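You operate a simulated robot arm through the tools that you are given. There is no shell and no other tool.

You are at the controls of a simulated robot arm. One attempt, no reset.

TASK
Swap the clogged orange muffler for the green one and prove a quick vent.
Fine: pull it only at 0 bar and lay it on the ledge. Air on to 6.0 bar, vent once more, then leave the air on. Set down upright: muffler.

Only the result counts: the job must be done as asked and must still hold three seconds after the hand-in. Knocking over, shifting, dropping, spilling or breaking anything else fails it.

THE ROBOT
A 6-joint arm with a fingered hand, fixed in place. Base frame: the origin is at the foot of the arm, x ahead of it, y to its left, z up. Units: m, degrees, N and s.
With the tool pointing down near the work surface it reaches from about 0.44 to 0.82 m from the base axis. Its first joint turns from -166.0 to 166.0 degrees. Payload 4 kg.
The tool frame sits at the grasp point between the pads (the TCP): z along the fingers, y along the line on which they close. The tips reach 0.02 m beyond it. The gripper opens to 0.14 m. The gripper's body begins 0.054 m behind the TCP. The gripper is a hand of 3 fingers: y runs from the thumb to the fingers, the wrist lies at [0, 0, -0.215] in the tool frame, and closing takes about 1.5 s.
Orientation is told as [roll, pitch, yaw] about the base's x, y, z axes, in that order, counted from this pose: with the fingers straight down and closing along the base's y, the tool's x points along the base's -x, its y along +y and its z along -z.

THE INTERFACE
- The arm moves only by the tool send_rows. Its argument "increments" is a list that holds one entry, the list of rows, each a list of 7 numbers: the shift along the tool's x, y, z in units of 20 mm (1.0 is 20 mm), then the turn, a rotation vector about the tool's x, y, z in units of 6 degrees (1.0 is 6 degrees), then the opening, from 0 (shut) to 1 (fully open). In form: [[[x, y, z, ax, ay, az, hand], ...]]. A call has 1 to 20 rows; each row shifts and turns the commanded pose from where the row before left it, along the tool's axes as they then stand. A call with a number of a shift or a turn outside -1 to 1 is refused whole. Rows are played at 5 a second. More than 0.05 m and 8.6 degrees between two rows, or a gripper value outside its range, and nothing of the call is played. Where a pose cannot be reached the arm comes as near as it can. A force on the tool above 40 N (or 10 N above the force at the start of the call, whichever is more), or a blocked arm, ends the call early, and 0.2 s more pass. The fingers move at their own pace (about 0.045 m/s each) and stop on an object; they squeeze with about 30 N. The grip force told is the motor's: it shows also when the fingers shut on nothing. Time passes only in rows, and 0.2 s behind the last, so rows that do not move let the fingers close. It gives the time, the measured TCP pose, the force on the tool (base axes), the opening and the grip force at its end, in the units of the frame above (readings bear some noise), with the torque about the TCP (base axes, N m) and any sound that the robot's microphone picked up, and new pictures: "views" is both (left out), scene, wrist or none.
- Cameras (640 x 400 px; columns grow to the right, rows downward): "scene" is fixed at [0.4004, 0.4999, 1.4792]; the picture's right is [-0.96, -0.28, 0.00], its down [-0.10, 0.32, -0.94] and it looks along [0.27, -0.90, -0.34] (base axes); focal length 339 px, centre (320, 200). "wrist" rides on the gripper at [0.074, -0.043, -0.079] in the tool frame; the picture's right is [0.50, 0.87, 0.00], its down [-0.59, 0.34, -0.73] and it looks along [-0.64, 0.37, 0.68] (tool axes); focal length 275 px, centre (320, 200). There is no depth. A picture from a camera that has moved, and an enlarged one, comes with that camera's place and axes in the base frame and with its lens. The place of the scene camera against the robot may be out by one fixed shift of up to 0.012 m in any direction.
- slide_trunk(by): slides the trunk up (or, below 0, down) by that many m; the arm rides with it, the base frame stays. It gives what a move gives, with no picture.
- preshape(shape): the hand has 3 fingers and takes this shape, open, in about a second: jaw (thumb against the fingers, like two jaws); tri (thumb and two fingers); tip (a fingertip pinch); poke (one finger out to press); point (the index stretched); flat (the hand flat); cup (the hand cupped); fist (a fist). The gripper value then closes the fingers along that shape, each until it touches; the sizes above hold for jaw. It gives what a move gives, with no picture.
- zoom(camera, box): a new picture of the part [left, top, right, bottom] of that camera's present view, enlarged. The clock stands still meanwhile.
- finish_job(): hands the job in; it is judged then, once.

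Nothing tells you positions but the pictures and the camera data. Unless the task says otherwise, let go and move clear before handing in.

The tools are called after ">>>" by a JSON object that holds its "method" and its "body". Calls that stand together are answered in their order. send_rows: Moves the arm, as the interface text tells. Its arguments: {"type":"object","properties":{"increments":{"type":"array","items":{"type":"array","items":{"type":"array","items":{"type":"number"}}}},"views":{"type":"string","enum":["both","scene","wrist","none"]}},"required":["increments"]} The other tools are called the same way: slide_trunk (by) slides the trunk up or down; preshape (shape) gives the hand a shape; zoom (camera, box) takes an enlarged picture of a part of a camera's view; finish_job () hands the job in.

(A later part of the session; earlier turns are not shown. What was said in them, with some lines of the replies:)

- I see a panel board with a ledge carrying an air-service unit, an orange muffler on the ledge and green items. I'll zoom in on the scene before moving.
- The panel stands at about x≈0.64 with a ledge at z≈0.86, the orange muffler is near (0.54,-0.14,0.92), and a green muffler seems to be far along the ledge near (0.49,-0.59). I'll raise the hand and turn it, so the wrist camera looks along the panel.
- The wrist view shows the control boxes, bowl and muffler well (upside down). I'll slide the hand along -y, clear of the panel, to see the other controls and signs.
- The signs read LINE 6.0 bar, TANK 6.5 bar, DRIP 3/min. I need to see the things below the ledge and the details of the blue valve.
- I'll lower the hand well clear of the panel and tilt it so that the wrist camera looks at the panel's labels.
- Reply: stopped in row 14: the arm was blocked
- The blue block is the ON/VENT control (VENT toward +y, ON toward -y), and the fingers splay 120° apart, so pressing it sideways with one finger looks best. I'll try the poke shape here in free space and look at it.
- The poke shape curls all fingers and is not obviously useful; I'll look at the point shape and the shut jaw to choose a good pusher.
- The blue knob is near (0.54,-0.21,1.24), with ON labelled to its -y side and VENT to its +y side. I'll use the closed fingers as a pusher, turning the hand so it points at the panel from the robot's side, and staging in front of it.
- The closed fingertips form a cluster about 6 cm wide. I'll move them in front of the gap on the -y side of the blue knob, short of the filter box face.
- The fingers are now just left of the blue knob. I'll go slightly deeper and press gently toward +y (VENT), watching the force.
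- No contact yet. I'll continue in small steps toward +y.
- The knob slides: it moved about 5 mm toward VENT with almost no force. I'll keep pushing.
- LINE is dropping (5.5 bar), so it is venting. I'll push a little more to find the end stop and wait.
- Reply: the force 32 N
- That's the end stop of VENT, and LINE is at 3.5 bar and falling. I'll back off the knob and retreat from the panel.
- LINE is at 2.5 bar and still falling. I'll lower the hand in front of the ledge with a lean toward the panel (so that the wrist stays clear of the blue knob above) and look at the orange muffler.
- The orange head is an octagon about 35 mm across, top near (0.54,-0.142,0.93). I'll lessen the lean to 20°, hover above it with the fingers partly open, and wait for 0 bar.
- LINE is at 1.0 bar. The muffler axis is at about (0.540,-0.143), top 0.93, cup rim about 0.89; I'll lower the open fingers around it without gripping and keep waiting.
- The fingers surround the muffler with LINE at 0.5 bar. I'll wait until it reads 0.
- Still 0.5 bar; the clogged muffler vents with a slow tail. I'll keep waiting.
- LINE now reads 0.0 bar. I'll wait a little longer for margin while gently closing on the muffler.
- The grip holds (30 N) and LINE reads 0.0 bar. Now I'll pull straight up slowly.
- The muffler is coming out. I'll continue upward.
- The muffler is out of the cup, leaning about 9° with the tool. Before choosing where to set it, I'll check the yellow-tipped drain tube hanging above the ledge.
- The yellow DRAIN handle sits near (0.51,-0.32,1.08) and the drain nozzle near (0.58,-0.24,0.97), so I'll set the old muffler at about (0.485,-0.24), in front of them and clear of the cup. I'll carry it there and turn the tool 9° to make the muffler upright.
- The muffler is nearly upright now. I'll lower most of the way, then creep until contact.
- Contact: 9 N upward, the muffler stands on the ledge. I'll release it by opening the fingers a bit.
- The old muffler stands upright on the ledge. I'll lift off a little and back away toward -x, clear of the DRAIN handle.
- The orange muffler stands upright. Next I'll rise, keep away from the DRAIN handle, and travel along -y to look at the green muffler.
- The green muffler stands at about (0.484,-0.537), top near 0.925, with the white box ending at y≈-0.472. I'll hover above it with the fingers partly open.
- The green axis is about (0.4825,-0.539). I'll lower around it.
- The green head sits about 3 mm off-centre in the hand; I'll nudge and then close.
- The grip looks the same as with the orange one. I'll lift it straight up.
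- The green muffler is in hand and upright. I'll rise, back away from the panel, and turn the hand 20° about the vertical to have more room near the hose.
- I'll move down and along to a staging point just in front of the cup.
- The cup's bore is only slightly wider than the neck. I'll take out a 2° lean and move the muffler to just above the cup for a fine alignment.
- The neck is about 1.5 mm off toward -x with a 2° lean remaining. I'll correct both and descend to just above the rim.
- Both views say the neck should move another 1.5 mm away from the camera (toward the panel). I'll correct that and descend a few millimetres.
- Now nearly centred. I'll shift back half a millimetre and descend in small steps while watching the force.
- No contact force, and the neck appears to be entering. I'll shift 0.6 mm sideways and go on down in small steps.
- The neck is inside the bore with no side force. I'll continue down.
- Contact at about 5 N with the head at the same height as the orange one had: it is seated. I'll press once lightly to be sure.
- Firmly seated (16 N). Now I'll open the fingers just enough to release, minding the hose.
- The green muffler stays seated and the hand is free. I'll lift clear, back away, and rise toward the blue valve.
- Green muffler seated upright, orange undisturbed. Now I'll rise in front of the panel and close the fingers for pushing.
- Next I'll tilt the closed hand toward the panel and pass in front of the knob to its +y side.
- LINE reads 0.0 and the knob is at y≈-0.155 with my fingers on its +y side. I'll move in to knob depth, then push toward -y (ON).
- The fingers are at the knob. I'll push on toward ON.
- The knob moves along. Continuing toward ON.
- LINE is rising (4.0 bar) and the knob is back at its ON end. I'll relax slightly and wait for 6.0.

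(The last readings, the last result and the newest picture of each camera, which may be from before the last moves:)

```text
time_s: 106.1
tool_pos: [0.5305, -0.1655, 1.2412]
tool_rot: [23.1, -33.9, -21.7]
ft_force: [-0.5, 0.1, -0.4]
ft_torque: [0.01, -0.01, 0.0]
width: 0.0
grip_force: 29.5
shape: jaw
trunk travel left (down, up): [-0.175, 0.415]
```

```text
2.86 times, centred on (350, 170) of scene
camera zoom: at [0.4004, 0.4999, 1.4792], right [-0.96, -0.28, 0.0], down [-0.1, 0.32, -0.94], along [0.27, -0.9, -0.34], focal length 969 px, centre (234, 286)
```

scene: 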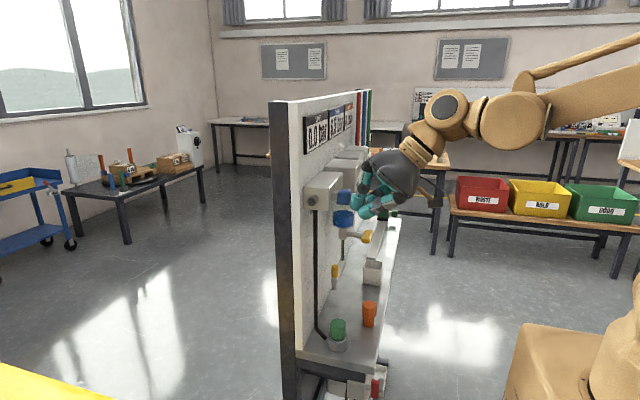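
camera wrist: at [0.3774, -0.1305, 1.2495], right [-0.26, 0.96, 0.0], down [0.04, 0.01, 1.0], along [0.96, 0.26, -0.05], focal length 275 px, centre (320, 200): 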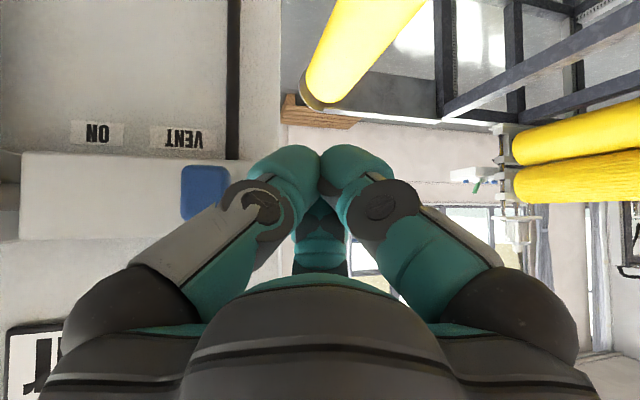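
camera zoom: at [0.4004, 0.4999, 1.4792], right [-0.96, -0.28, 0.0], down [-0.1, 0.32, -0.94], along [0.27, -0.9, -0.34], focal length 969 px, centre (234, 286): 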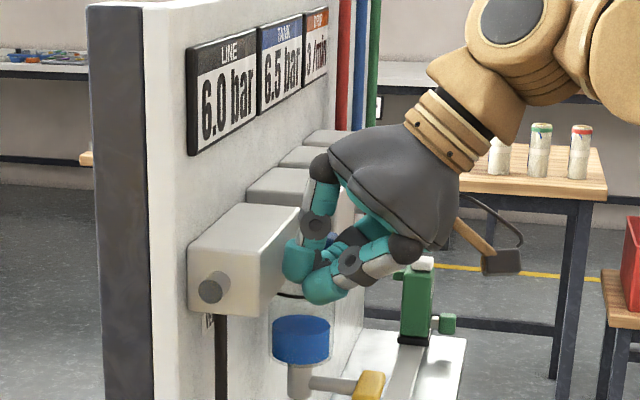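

LINE is at 6.0 bar. I'll let it settle, then move around to the -y side of the knob for the vent.

>>> {"method": "send_rows", "body": {"increments": [[[0.156, 0.468, 0.083, 0, 0, 0, 0], [0.705, -0.135, -0.57, 0, 0, 0, 0], [0.705, -0.135, -0.57, 0, 0, 0, 0], [0.705, -0.135, -0.57, 0, 0, 0, 0], [-0.294, -0.882, -0.157, 0, 0, 0, 0], [-0.294, -0.882, -0.157, 0, 0, 0, 0], [-0.294, -0.882, -0.157, 0, 0, 0, 0], [-0.294, -0.882, -0.157, 0, 0, 0, 0], [-0.294, -0.882, -0.157, 0, 0, 0, 0], [-0.294, -0.882, -0.157, 0, 0, 0, 0], [0, 0, 0, 0, 0, 0, 0]]]}}

>>> {"method": "zoom", "body": {"camera": "scene", "box": [290, 100, 350, 160]}}

>>> {"method": "zoom", "body": {"camera": "scene", "box": [300, 140, 400, 240]}}

```text
time_s: 108.5
tool_pos: [0.4773, -0.2676, 1.2415]
tool_rot: [22.9, -33.9, -21.7]
ft_force: [-0.2, -0.6, -0.1]
ft_torque: [-0.01, 0.02, -0.01]
width: 0.0003
grip_force: 30.1
shape: jaw
trunk travel left (down, up): [-0.175, 0.415]
camera wrist: at [0.3651, -0.2988, 1.2461], right [-0.26, 0.96, 0.0], down [0.04, 0.01, 1.0], along [0.96, 0.26, -0.05], focal length 275 px, centre (320, 200)
```

scene: 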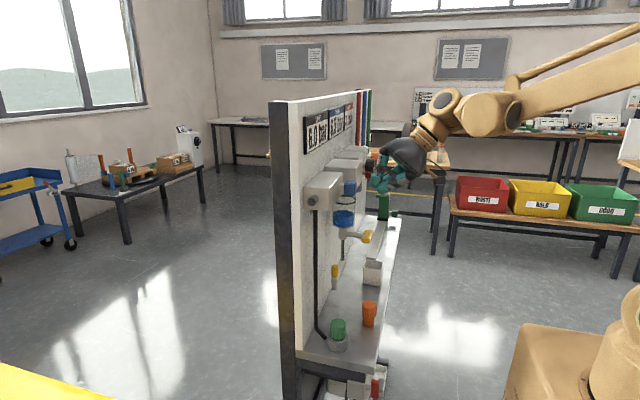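
wrist: 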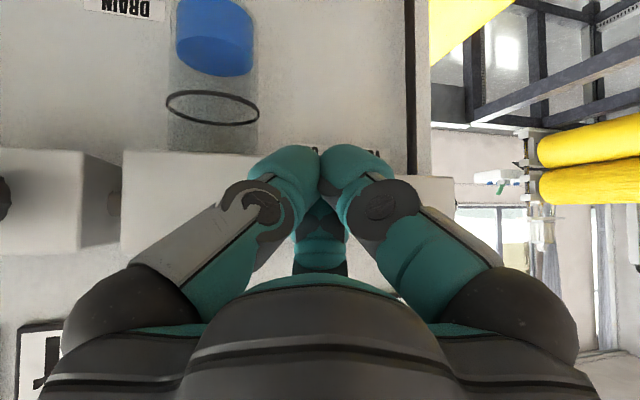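

```text
6.67 times, centred on (320, 130) of scene
camera zoom: at [0.4004, 0.4999, 1.4792], right [-0.96, -0.28, 0.0], down [-0.1, 0.32, -0.94], along [0.27, -0.9, -0.34], focal length 2261 px, centre (320, 667)
```

zoom: 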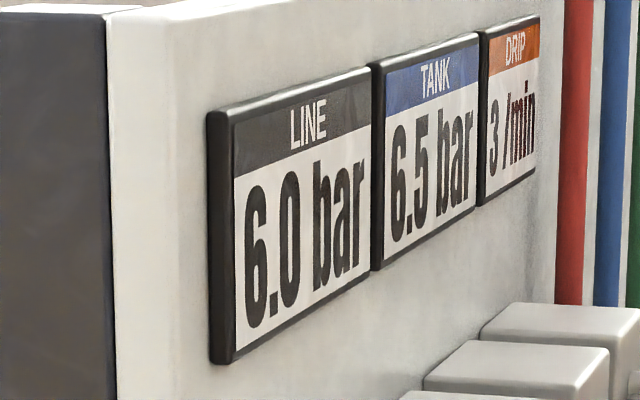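

```text
4.00 times, centred on (350, 190) of scene
camera zoom: at [0.4004, 0.4999, 1.4792], right [-0.96, -0.28, 0.0], down [-0.1, 0.32, -0.94], along [0.27, -0.9, -0.34], focal length 1357 px, centre (200, 240)
```

zoom: 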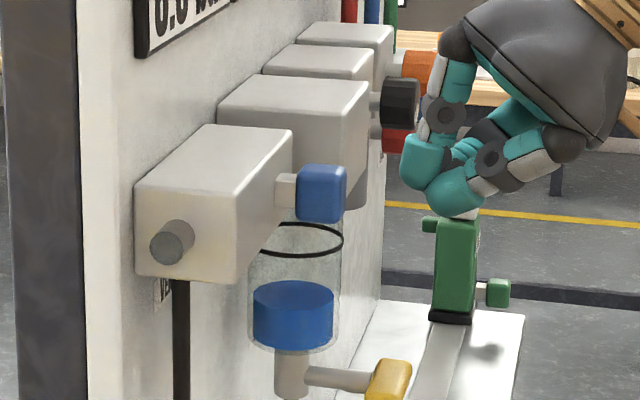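

LINE steady at 6.0 bar. Now moving in on the -y side of the knob.

>>> {"method": "send_rows", "body": {"increments": [[[0, 0, 0, 0, 0, 0, 0], [0, 0, 0, 0, 0, 0, 0], [0, 0, 0, 0, 0, 0, 0], [0, 0, 0, 0, 0, 0, 0], [0, 0, 0, 0, 0, 0, 0], [0, 0, 0, 0, 0, 0, 0], [-0.705, 0.135, 0.57, 0, 0, 0, 0], [-0.705, 0.135, 0.57, 0, 0, 0, 0], [-0.68, 0.13, 0.55, 0, 0, 0, 0], [0, 0, 0, 0, 0, 0, 0]]], "views": "none"}}

>>> {"method": "zoom", "body": {"camera": "scene", "box": [300, 140, 400, 240]}}

>>> {"method": "zoom", "body": {"camera": "wrist", "box": [160, 60, 480, 260]}}

>>> {"method": "zoom", "body": {"camera": "scene", "box": [290, 100, 350, 160]}}

```text
time_s: 110.7
tool_pos: [0.5246, -0.2695, 1.2413]
tool_rot: [22.8, -33.7, -21.8]
ft_force: [-32.4, -1.5, 4.6]
ft_torque: [-0.11, 0.39, -0.29]
width: 0.0
grip_force: 30.4
shape: jaw
trunk travel left (down, up): [-0.175, 0.415]
stopped in row 10: the force on the tool passed its limit at 42 N (the readings are from after the stop); the commanded pose is now the measured one
```

```text
4.00 times, centred on (350, 190) of scene
camera zoom: at [0.4004, 0.4999, 1.4792], right [-0.96, -0.28, 0.0], down [-0.1, 0.32, -0.94], along [0.27, -0.9, -0.34], focal length 1357 px, centre (200, 240)
```

zoom: 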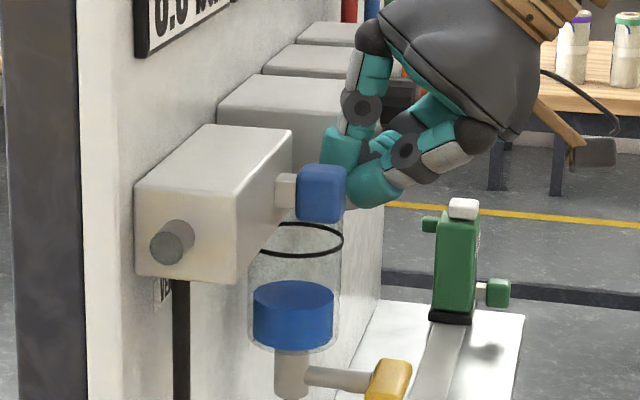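

```text
2.00 times, centred on (320, 160) of wrist
camera zoom: at [0.4126, -0.2992, 1.2471], right [-0.26, 0.96, 0.0], down [0.05, 0.01, 1.0], along [0.96, 0.26, -0.05], focal length 551 px, centre (320, 280)
```

zoom: 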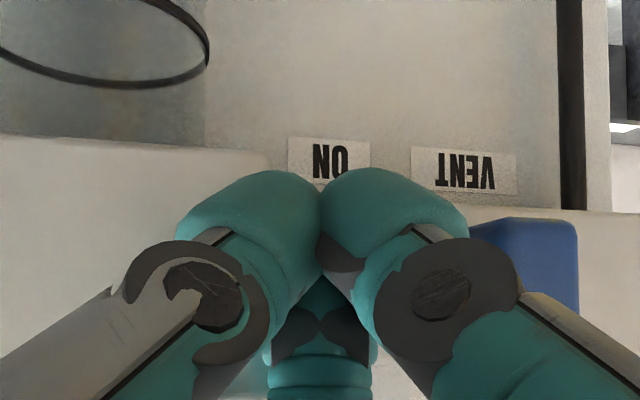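

```text
6.67 times, centred on (320, 130) of scene
camera zoom: at [0.4004, 0.4999, 1.4792], right [-0.96, -0.28, 0.0], down [-0.1, 0.32, -0.94], along [0.27, -0.9, -0.34], focal length 2261 px, centre (320, 667)
```

zoom: 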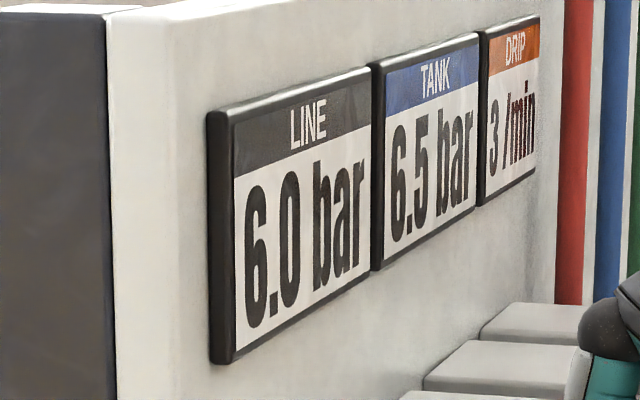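

I touched the filter box's front face (42 N stop), so I'll back off at once and come in again 2 cm further toward the knob.

>>> {"method": "send_rows", "body": {"increments": [[[0.385, -0.074, -0.311, 0, 0, 0, 0], [0, 0, 0, 0, 0, 0, 0]]]}}

>>> {"method": "zoom", "body": {"camera": "scene", "box": [300, 140, 400, 240]}}

```text
time_s: 111.3
tool_pos: [0.5201, -0.2667, 1.2402]
tool_rot: [22.9, -33.7, -21.7]
ft_force: [0.0, -0.3, -0.8]
ft_torque: [-0.01, -0.01, 0.03]
width: 0.0
grip_force: 30.1
shape: jaw
trunk travel left (down, up): [-0.175, 0.415]
camera wrist: at [0.4088, -0.2983, 1.2451], right [-0.26, 0.96, 0.0], down [0.05, 0.01, 1.0], along [0.96, 0.26, -0.05], focal length 275 px, centre (320, 200)
```

scene: 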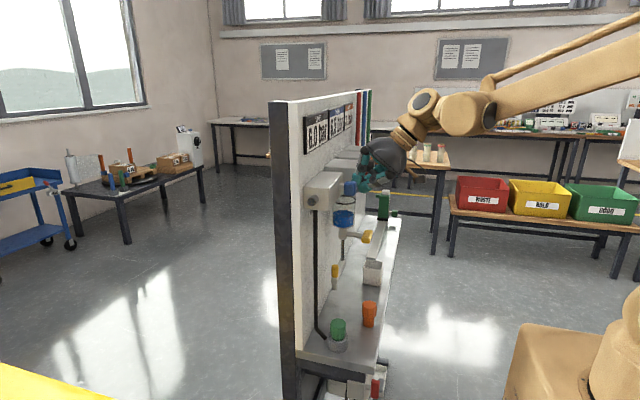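
wrist: 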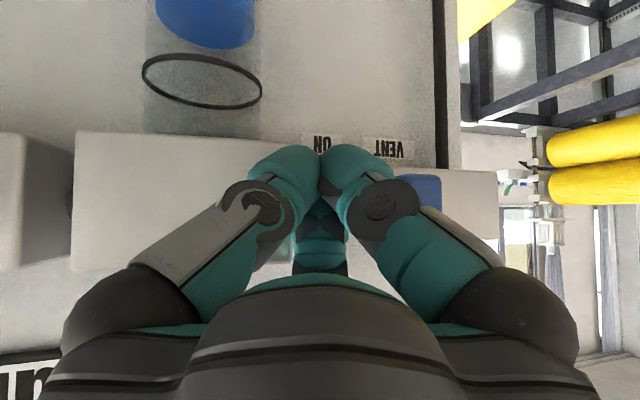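

```text
4.00 times, centred on (350, 190) of scene
camera zoom: at [0.4004, 0.4999, 1.4792], right [-0.96, -0.28, 0.0], down [-0.1, 0.32, -0.94], along [0.27, -0.9, -0.34], focal length 1357 px, centre (200, 240)
```

zoom: 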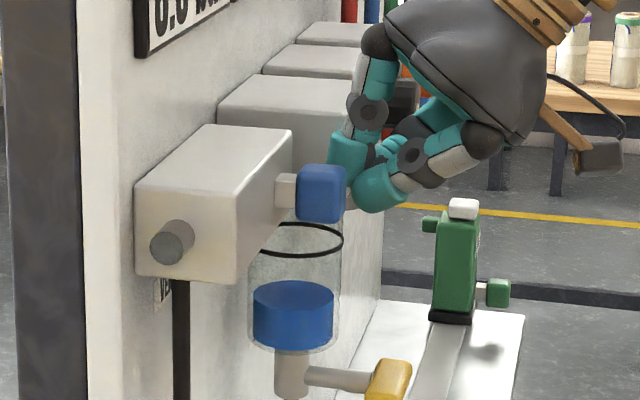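

All fine. I'll restore the 50° lean used in the first push, then push the knob toward VENT.

>>> {"method": "send_rows", "body": {"increments": [[[0.2, -0.04, -0.16, 0, 0, 0, 0], [0, 0, 0, -0.42, -0.725, 0, 0], [0, 0, 0, -0.42, -0.725, 0, 0], [0, 0, 0, 0, 0, 0, 0]]], "views": "none"}}

>>> {"method": "zoom", "body": {"camera": "wrist", "box": [160, 60, 480, 260]}}

```text
time_s: 112.3
tool_pos: [0.5148, -0.2685, 1.2399]
tool_rot: [30.9, -41.4, -26.7]
ft_force: [-0.5, 0.7, 0.5]
ft_torque: [0.01, 0.02, -0.01]
width: 0.0
grip_force: 30.6
shape: jaw
trunk travel left (down, up): [-0.175, 0.415]
```

```text
2.00 times, centred on (320, 160) of wrist
camera zoom: at [0.4045, -0.2989, 1.2248], right [-0.26, 0.96, 0.0], down [-0.12, -0.04, 0.99], along [0.96, 0.26, 0.13], focal length 551 px, centre (320, 280)
```

zoom: 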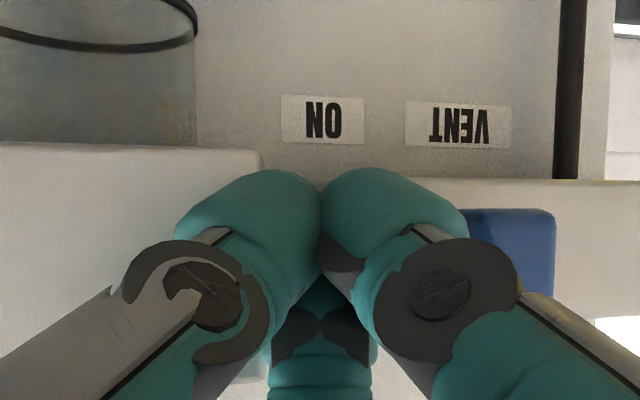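

Same pose as in the first push. Now one smooth push to VENT.

>>> {"method": "send_rows", "body": {"increments": [[[0.252, 0.686, 0.149, 0, 0, 0, 0], [-0.25, 0.03, 0.28, 0, 0, 0, 0], [-0.25, 0.03, 0.28, 0, 0, 0, 0], [0.168, 0.457, 0.099, 0, 0, 0, 0], [0.168, 0.457, 0.099, 0, 0, 0, 0], [0.168, 0.457, 0.099, 0, 0, 0, 0], [0.168, 0.457, 0.099, 0, 0, 0, 0], [0.168, 0.457, 0.099, 0, 0, 0, 0], [0.168, 0.457, 0.099, 0, 0, 0, 0], [0.168, 0.457, 0.099, 0, 0, 0, 0], [0, 0, 0, 0, 0, 0, 0]]], "views": "scene"}}

>>> {"method": "zoom", "body": {"camera": "scene", "box": [290, 100, 410, 240]}}

```text
time_s: 114.7
tool_pos: [0.5305, -0.1823, 1.2378]
tool_rot: [30.9, -41.5, -26.7]
ft_force: [0.7, 0.1, 0.3]
ft_torque: [0.01, -0.02, -0.01]
width: 0.0
grip_force: 29.4
shape: jaw
trunk travel left (down, up): [-0.175, 0.415]
```

scene: 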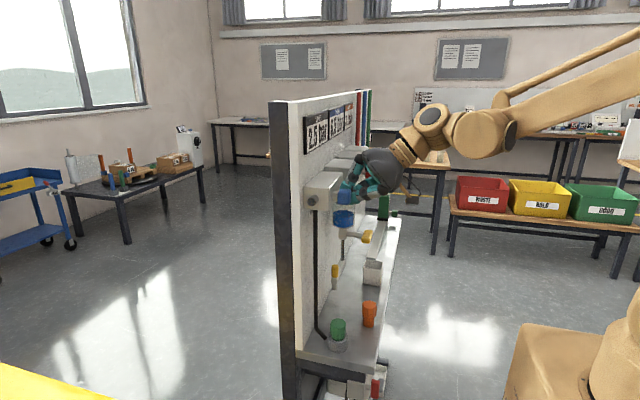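

```text
2.86 times, centred on (350, 170) of scene
camera zoom: at [0.4004, 0.4999, 1.4792], right [-0.96, -0.28, 0.0], down [-0.1, 0.32, -0.94], along [0.27, -0.9, -0.34], focal length 969 px, centre (234, 286)
```

zoom: 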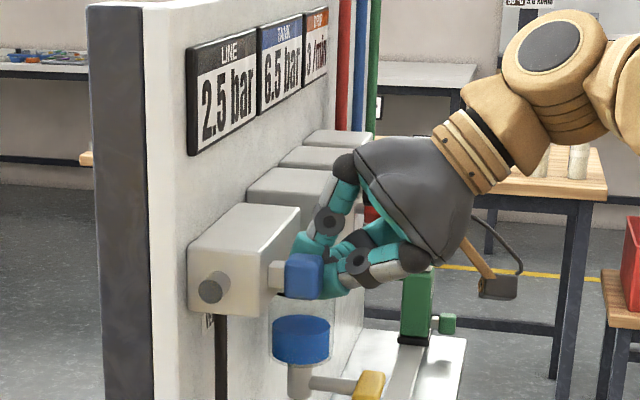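

LINE has already fallen to 2.5 bar: a quick vent. I'll nudge to the stop and wait for 0.

>>> {"method": "send_rows", "body": {"increments": [[[0.03, 0.08, 0.017, 0, 0, 0, 0], [0, 0, 0, 0, 0, 0, 0], [0, 0, 0, 0, 0, 0, 0], [0, 0, 0, 0, 0, 0, 0], [0, 0, 0, 0, 0, 0, 0], [0, 0, 0, 0, 0, 0, 0], [0, 0, 0, 0, 0, 0, 0], [0, 0, 0, 0, 0, 0, 0]]], "views": "none"}}

>>> {"method": "zoom", "body": {"camera": "scene", "box": [290, 100, 410, 240]}}

```text
time_s: 116.5
tool_pos: [0.529, -0.1822, 1.2399]
tool_rot: [31.0, -41.3, -26.7]
ft_force: [-0.1, -1.3, 1.0]
ft_torque: [0.0, 0.01, 0.02]
width: 0.0
grip_force: 30.3
shape: jaw
trunk travel left (down, up): [-0.175, 0.415]
```

```text
2.86 times, centred on (350, 170) of scene
camera zoom: at [0.4004, 0.4999, 1.4792], right [-0.96, -0.28, 0.0], down [-0.1, 0.32, -0.94], along [0.27, -0.9, -0.34], focal length 969 px, centre (234, 286)
```

zoom: 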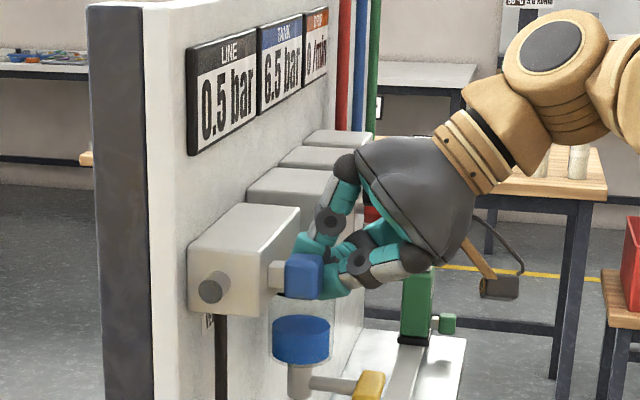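

LINE 0.5 bar. While it empties, I'll back off from the knob.

>>> {"method": "send_rows", "body": {"increments": [[[-0.168, -0.457, -0.099, 0, 0, 0, 0], [-0.168, -0.457, -0.099, 0, 0, 0, 0], [0.667, -0.08, -0.747, 0, 0, 0, 0], [0.667, -0.08, -0.747, 0, 0, 0, 0], [0.667, -0.08, -0.747, 0, 0, 0, 0], [0, 0, 0, 0, 0, 0, 0], [0, 0, 0, 0, 0, 0, 0]]], "views": "none"}}

>>> {"method": "zoom", "body": {"camera": "scene", "box": [290, 100, 410, 240]}}

```text
time_s: 118.1
tool_pos: [0.469, -0.201, 1.2397]
tool_rot: [30.9, -41.5, -26.6]
ft_force: [0.2, 0.5, -0.6]
ft_torque: [-0.02, -0.03, 0.02]
width: 0.0002
grip_force: 30.1
shape: jaw
trunk travel left (down, up): [-0.175, 0.415]
```

```text
2.86 times, centred on (350, 170) of scene
camera zoom: at [0.4004, 0.4999, 1.4792], right [-0.96, -0.28, 0.0], down [-0.1, 0.32, -0.94], along [0.27, -0.9, -0.34], focal length 969 px, centre (234, 286)
```

zoom: 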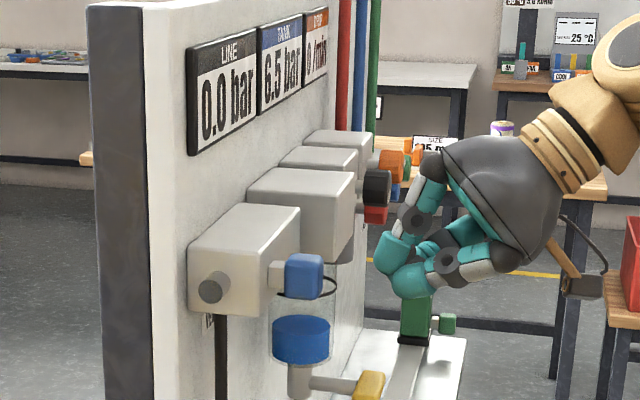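

LINE reads 0.0 bar: the quick vent is shown. I'll let it sit a moment, then pass in front of the knob to its +y side again.

>>> {"method": "send_rows", "body": {"increments": [[[0, 0, 0, 0.42, 0.725, 0, 0], [0, 0, 0, 0.42, 0.725, 0, 0], [0, 0, 0, 0, 0, 0, 0], [0, 0, 0, 0, 0, 0, 0], [0, 0, 0, 0, 0, 0, 0], [0, 0, 0, 0, 0, 0, 0], [0.119, 0.837, 0.232, 0, 0, 0, 0], [0.119, 0.837, 0.232, 0, 0, 0, 0], [0.119, 0.837, 0.232, 0, 0, 0, 0], [0.119, 0.837, 0.232, 0, 0, 0, 0], [0.119, 0.837, 0.232, 0, 0, 0, 0], [0.119, 0.837, 0.232, 0, 0, 0, 0], [0, 0, 0, 0, 0, 0, 0]]]}}

>>> {"method": "zoom", "body": {"camera": "scene", "box": [290, 100, 350, 160]}}

>>> {"method": "zoom", "body": {"camera": "wrist", "box": [160, 60, 480, 260]}}

```text
time_s: 120.9
tool_pos: [0.4913, -0.0992, 1.2425]
tool_rot: [22.8, -33.7, -21.8]
ft_force: [-0.1, 0.1, -0.3]
ft_torque: [-0.01, 0.01, -0.01]
width: 0.0
grip_force: 30.5
shape: jaw
trunk travel left (down, up): [-0.175, 0.415]
camera wrist: at [0.3791, -0.1296, 1.2483], right [-0.26, 0.96, 0.0], down [0.05, 0.01, 1.0], along [0.96, 0.26, -0.05], focal length 275 px, centre (320, 200)
```

scene: 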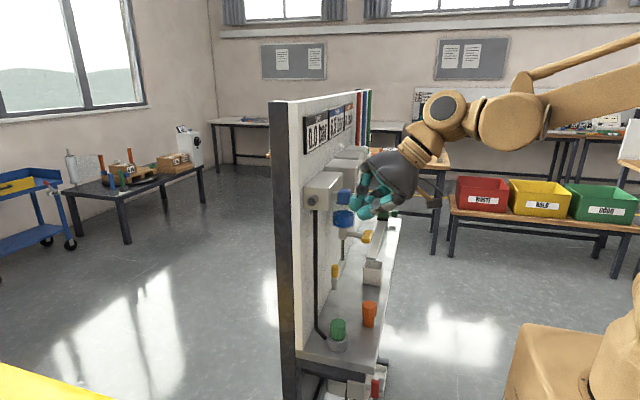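
wrist: 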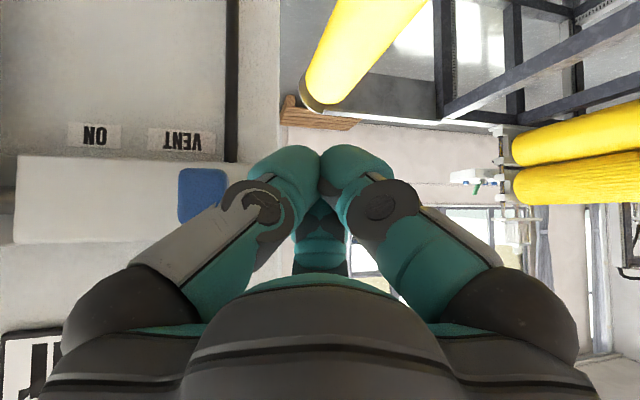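

```text
6.67 times, centred on (320, 130) of scene
camera zoom: at [0.4004, 0.4999, 1.4792], right [-0.96, -0.28, 0.0], down [-0.1, 0.32, -0.94], along [0.27, -0.9, -0.34], focal length 2261 px, centre (320, 667)
```

zoom: 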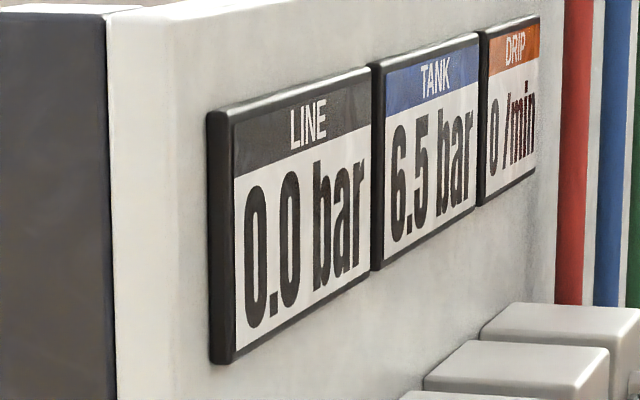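

```text
2.00 times, centred on (320, 160) of wrist
camera zoom: at [0.3791, -0.1296, 1.2483], right [-0.26, 0.96, 0.0], down [0.05, 0.01, 1.0], along [0.96, 0.26, -0.05], focal length 551 px, centre (320, 280)
```

zoom: 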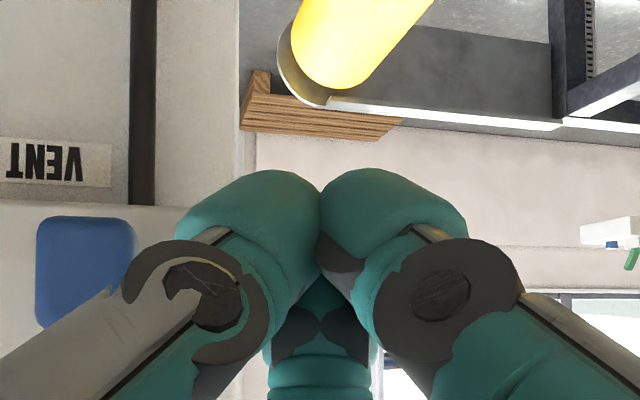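

LINE 0.0 bar. Now in to knob depth and push back to ON.

>>> {"method": "send_rows", "body": {"increments": [[[-0.733, 0.124, 0.676, 0, 0, 0, 0], [-0.733, 0.124, 0.676, 0, 0, 0, 0], [-0.156, -0.468, -0.083, 0, 0, 0, 0], [-0.156, -0.468, -0.083, 0, 0, 0, 0], [-0.156, -0.468, -0.083, 0, 0, 0, 0], [-0.156, -0.468, -0.083, 0, 0, 0, 0], [-0.156, -0.468, -0.083, 0, 0, 0, 0], [-0.156, -0.468, -0.083, 0, 0, 0, 0], [-0.125, -0.374, -0.066, 0, 0, 0, 0], [0, 0, 0, 0, 0, 0, 0]]], "views": "scene"}}

>>> {"method": "zoom", "body": {"camera": "scene", "box": [290, 100, 410, 240]}}

>>> {"method": "zoom", "body": {"camera": "wrist", "box": [160, 60, 480, 260]}}

```text
time_s: 123.1
tool_pos: [0.53, -0.1675, 1.2406]
tool_rot: [22.8, -33.8, -21.7]
ft_force: [0.0, 0.3, 0.8]
ft_torque: [0.03, -0.02, 0.01]
width: 0.0001
grip_force: 30.2
shape: jaw
trunk travel left (down, up): [-0.175, 0.415]
```

scene: 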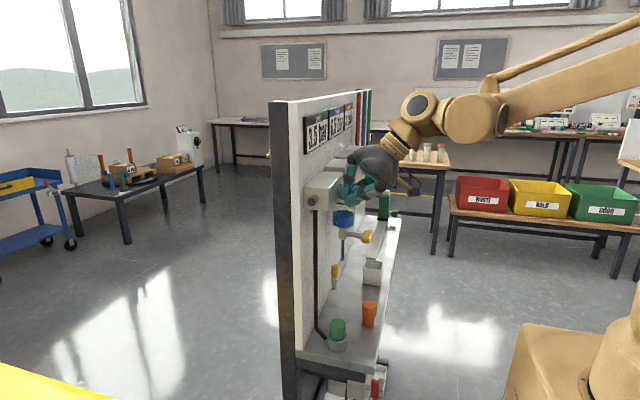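

```text
2.86 times, centred on (350, 170) of scene
camera zoom: at [0.4004, 0.4999, 1.4792], right [-0.96, -0.28, 0.0], down [-0.1, 0.32, -0.94], along [0.27, -0.9, -0.34], focal length 969 px, centre (234, 286)
```

zoom: 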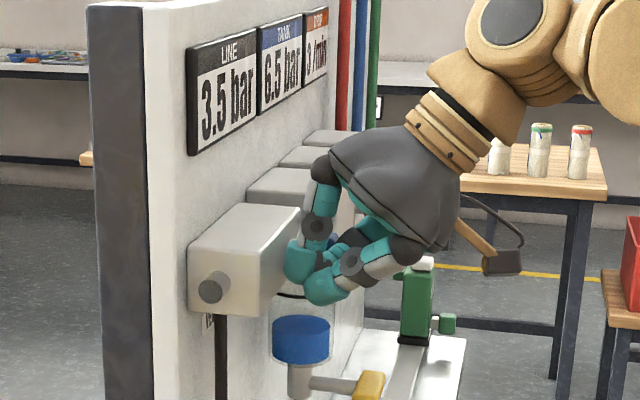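

```text
2.00 times, centred on (320, 160) of wrist
camera zoom: at [0.4188, -0.1988, 1.2452], right [-0.26, 0.96, 0.0], down [0.05, 0.01, 1.0], along [0.96, 0.26, -0.05], focal length 551 px, centre (320, 280)
```

zoom: 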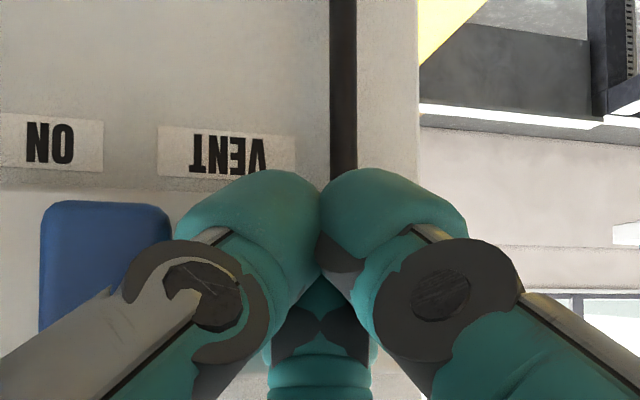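

LINE is rising again (3.5 bar). I'll press 2 mm more to reach the ON stop fully, then back off, retreat, and wait for 6.0.

>>> {"method": "send_rows", "body": {"increments": [[[-0.031, -0.094, -0.017, 0, 0, 0, 0], [0, 0, 0, 0, 0, 0, 0], [0.156, 0.468, 0.083, 0, 0, 0, 0], [0.078, 0.234, 0.042, 0, 0, 0, 0], [0.705, -0.135, -0.57, 0, 0, 0, 0], [0.705, -0.135, -0.57, 0, 0, 0, 0], [0.705, -0.135, -0.57, 0, 0, 0, 0], [0, 0, 0, 0, 0, 0, 0], [0, 0, 0, 0, 0, 0, 0]]]}}

>>> {"method": "zoom", "body": {"camera": "scene", "box": [290, 100, 410, 240]}}

```text
time_s: 125.1
tool_pos: [0.475, -0.1532, 1.2401]
tool_rot: [22.8, -33.7, -21.8]
ft_force: [0.7, 0.3, 0.6]
ft_torque: [-0.01, 0.0, 0.02]
width: 0.0001
grip_force: 29.7
shape: jaw
trunk travel left (down, up): [-0.175, 0.415]
camera wrist: at [0.3624, -0.185, 1.2456], right [-0.26, 0.96, 0.0], down [0.05, 0.01, 1.0], along [0.96, 0.26, -0.05], focal length 275 px, centre (320, 200)
```

scene: 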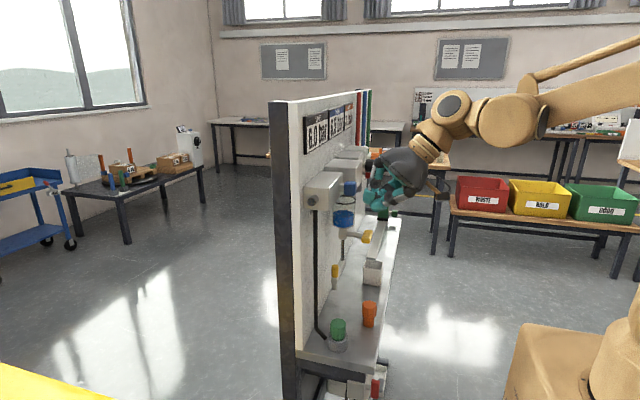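
wrist: 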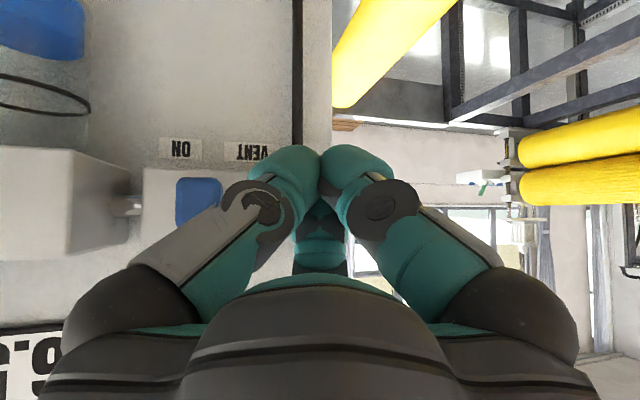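

```text
2.86 times, centred on (350, 170) of scene
camera zoom: at [0.4004, 0.4999, 1.4792], right [-0.96, -0.28, 0.0], down [-0.1, 0.32, -0.94], along [0.27, -0.9, -0.34], focal length 969 px, centre (234, 286)
```

zoom: 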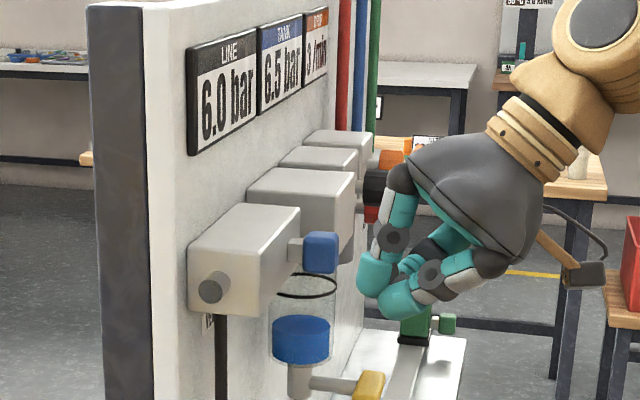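

LINE is at 6.0 bar with the knob at ON. I'll move the hand up and clear, and check the final state.

>>> {"method": "send_rows", "body": {"increments": [[[-0.687, -0.068, -0.835, 0, 0, 0, 0], [-0.687, -0.068, -0.835, 0, 0, 0, 0], [-0.687, -0.068, -0.835, 0, 0, 0, 0], [-0.687, -0.068, -0.835, 0, 0, 0, 0], [-0.687, -0.068, -0.835, 0, 0, 0, 0], [-0.687, -0.068, -0.835, 0, 0, 0, 0], [0, 0, 0, 0, 0, 0, 0.3], [0, 0, 0, 0, 0, 0, 0.3], [0, 0, 0, 0, 0, 0, 0.3], [0, 0, 0, 0, 0, 0, 0.3]]]}}

>>> {"method": "zoom", "body": {"camera": "scene", "box": [290, 100, 350, 160]}}

>>> {"method": "zoom", "body": {"camera": "scene", "box": [300, 150, 420, 360]}}

>>> {"method": "zoom", "body": {"camera": "scene", "box": [310, 290, 390, 360]}}

```text
time_s: 127.3
tool_pos: [0.4751, -0.2058, 1.3597]
tool_rot: [22.8, -33.6, -21.7]
ft_force: [-0.8, 0.6, -0.5]
ft_torque: [0.01, -0.02, 0.01]
width: 0.0417
grip_force: 0.0
shape: jaw
trunk travel left (down, up): [-0.175, 0.415]
camera wrist: at [0.3645, -0.2354, 1.3653], right [-0.26, 0.96, 0.0], down [0.05, 0.01, 1.0], along [0.96, 0.26, -0.05], focal length 275 px, centre (320, 200)
```

scene: 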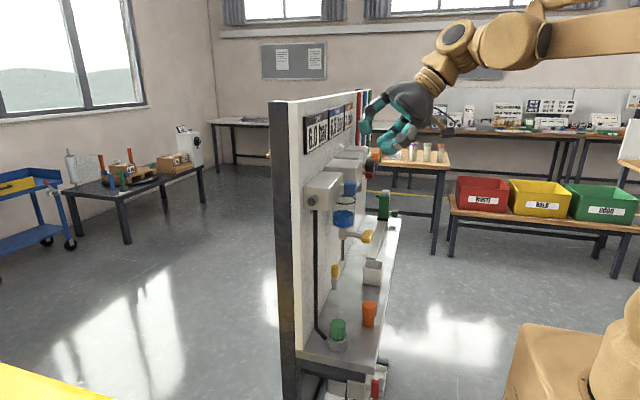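
wrist: 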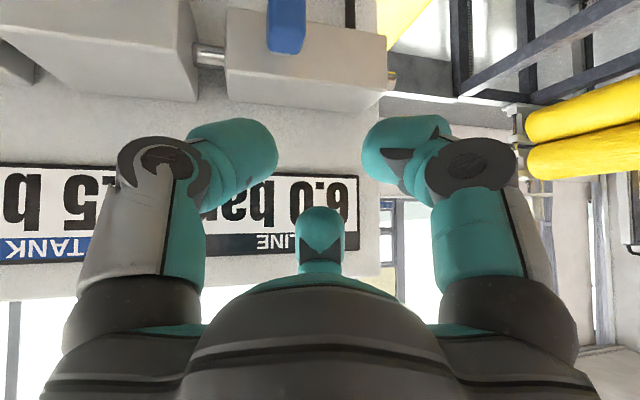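

```text
6.67 times, centred on (320, 130) of scene
camera zoom: at [0.4004, 0.4999, 1.4792], right [-0.96, -0.28, 0.0], down [-0.1, 0.32, -0.94], along [0.27, -0.9, -0.34], focal length 2261 px, centre (320, 667)
```

zoom: 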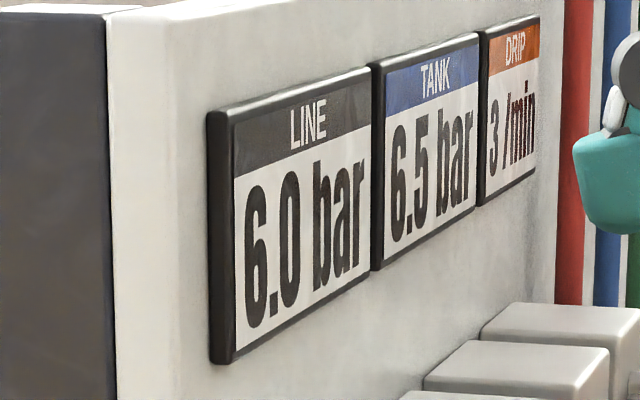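

```text
1.90 times, centred on (360, 255) of scene
camera zoom: at [0.4004, 0.4999, 1.4792], right [-0.96, -0.28, 0.0], down [-0.1, 0.32, -0.94], along [0.27, -0.9, -0.34], focal length 646 px, centre (244, 95)
```

zoom: 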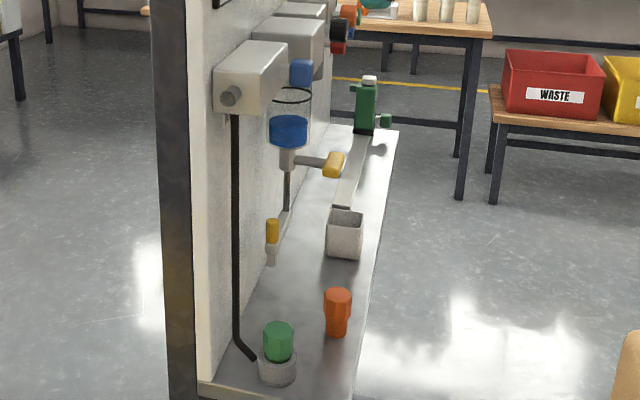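

```text
5.71 times, centred on (350, 325) of scene
camera zoom: at [0.4004, 0.4999, 1.4792], right [-0.96, -0.28, 0.0], down [-0.1, 0.32, -0.94], along [0.27, -0.9, -0.34], focal length 1938 px, centre (149, -514)
```

zoom: 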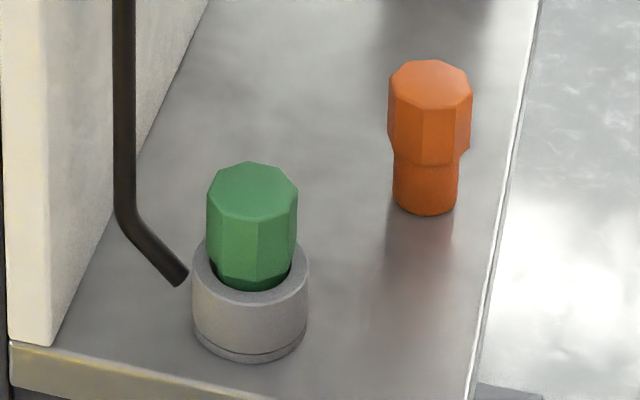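

The gauge reads LINE 6.0 bar, TANK 6.5 bar and DRIP 3/min. The green muffler is seated in the cup, the orange one stands upright on the ledge, and the hand is clear. I'm handing in.

>>> {"method": "finish_job", "body": {}}

```text
The job is handed in.
```

The job is handed in: the green muffler is in the cup and the old orange one stands upright on the ledge. The air is left on at 6.0 bar, and no result has come back yet.

- **Swap:** I vented the line through the clogged muffler, which took about 28 seconds. I pulled the orange muffler only after LINE read 0.0 bar. The green one pressed down firmly in the cup.
- **Vent test:** With the air back on and LINE at 6.0 bar, I vented once more. LINE was down to 0.5 bar about 3 seconds after I started pushing the valve, and at 0.0 when I next looked, under 2 seconds later.
- **Final state:** The valve is back at ON, with LINE 6.0 bar, TANK 6.5 bar and DRIP 3/min, the same as at the start.
- **One bump:** On the way to the second vent the closed fingers touched the front of the filter box, and the force limit stopped the move at 42 N. I backed off at once. The box looked unmoved and the readings did not change.
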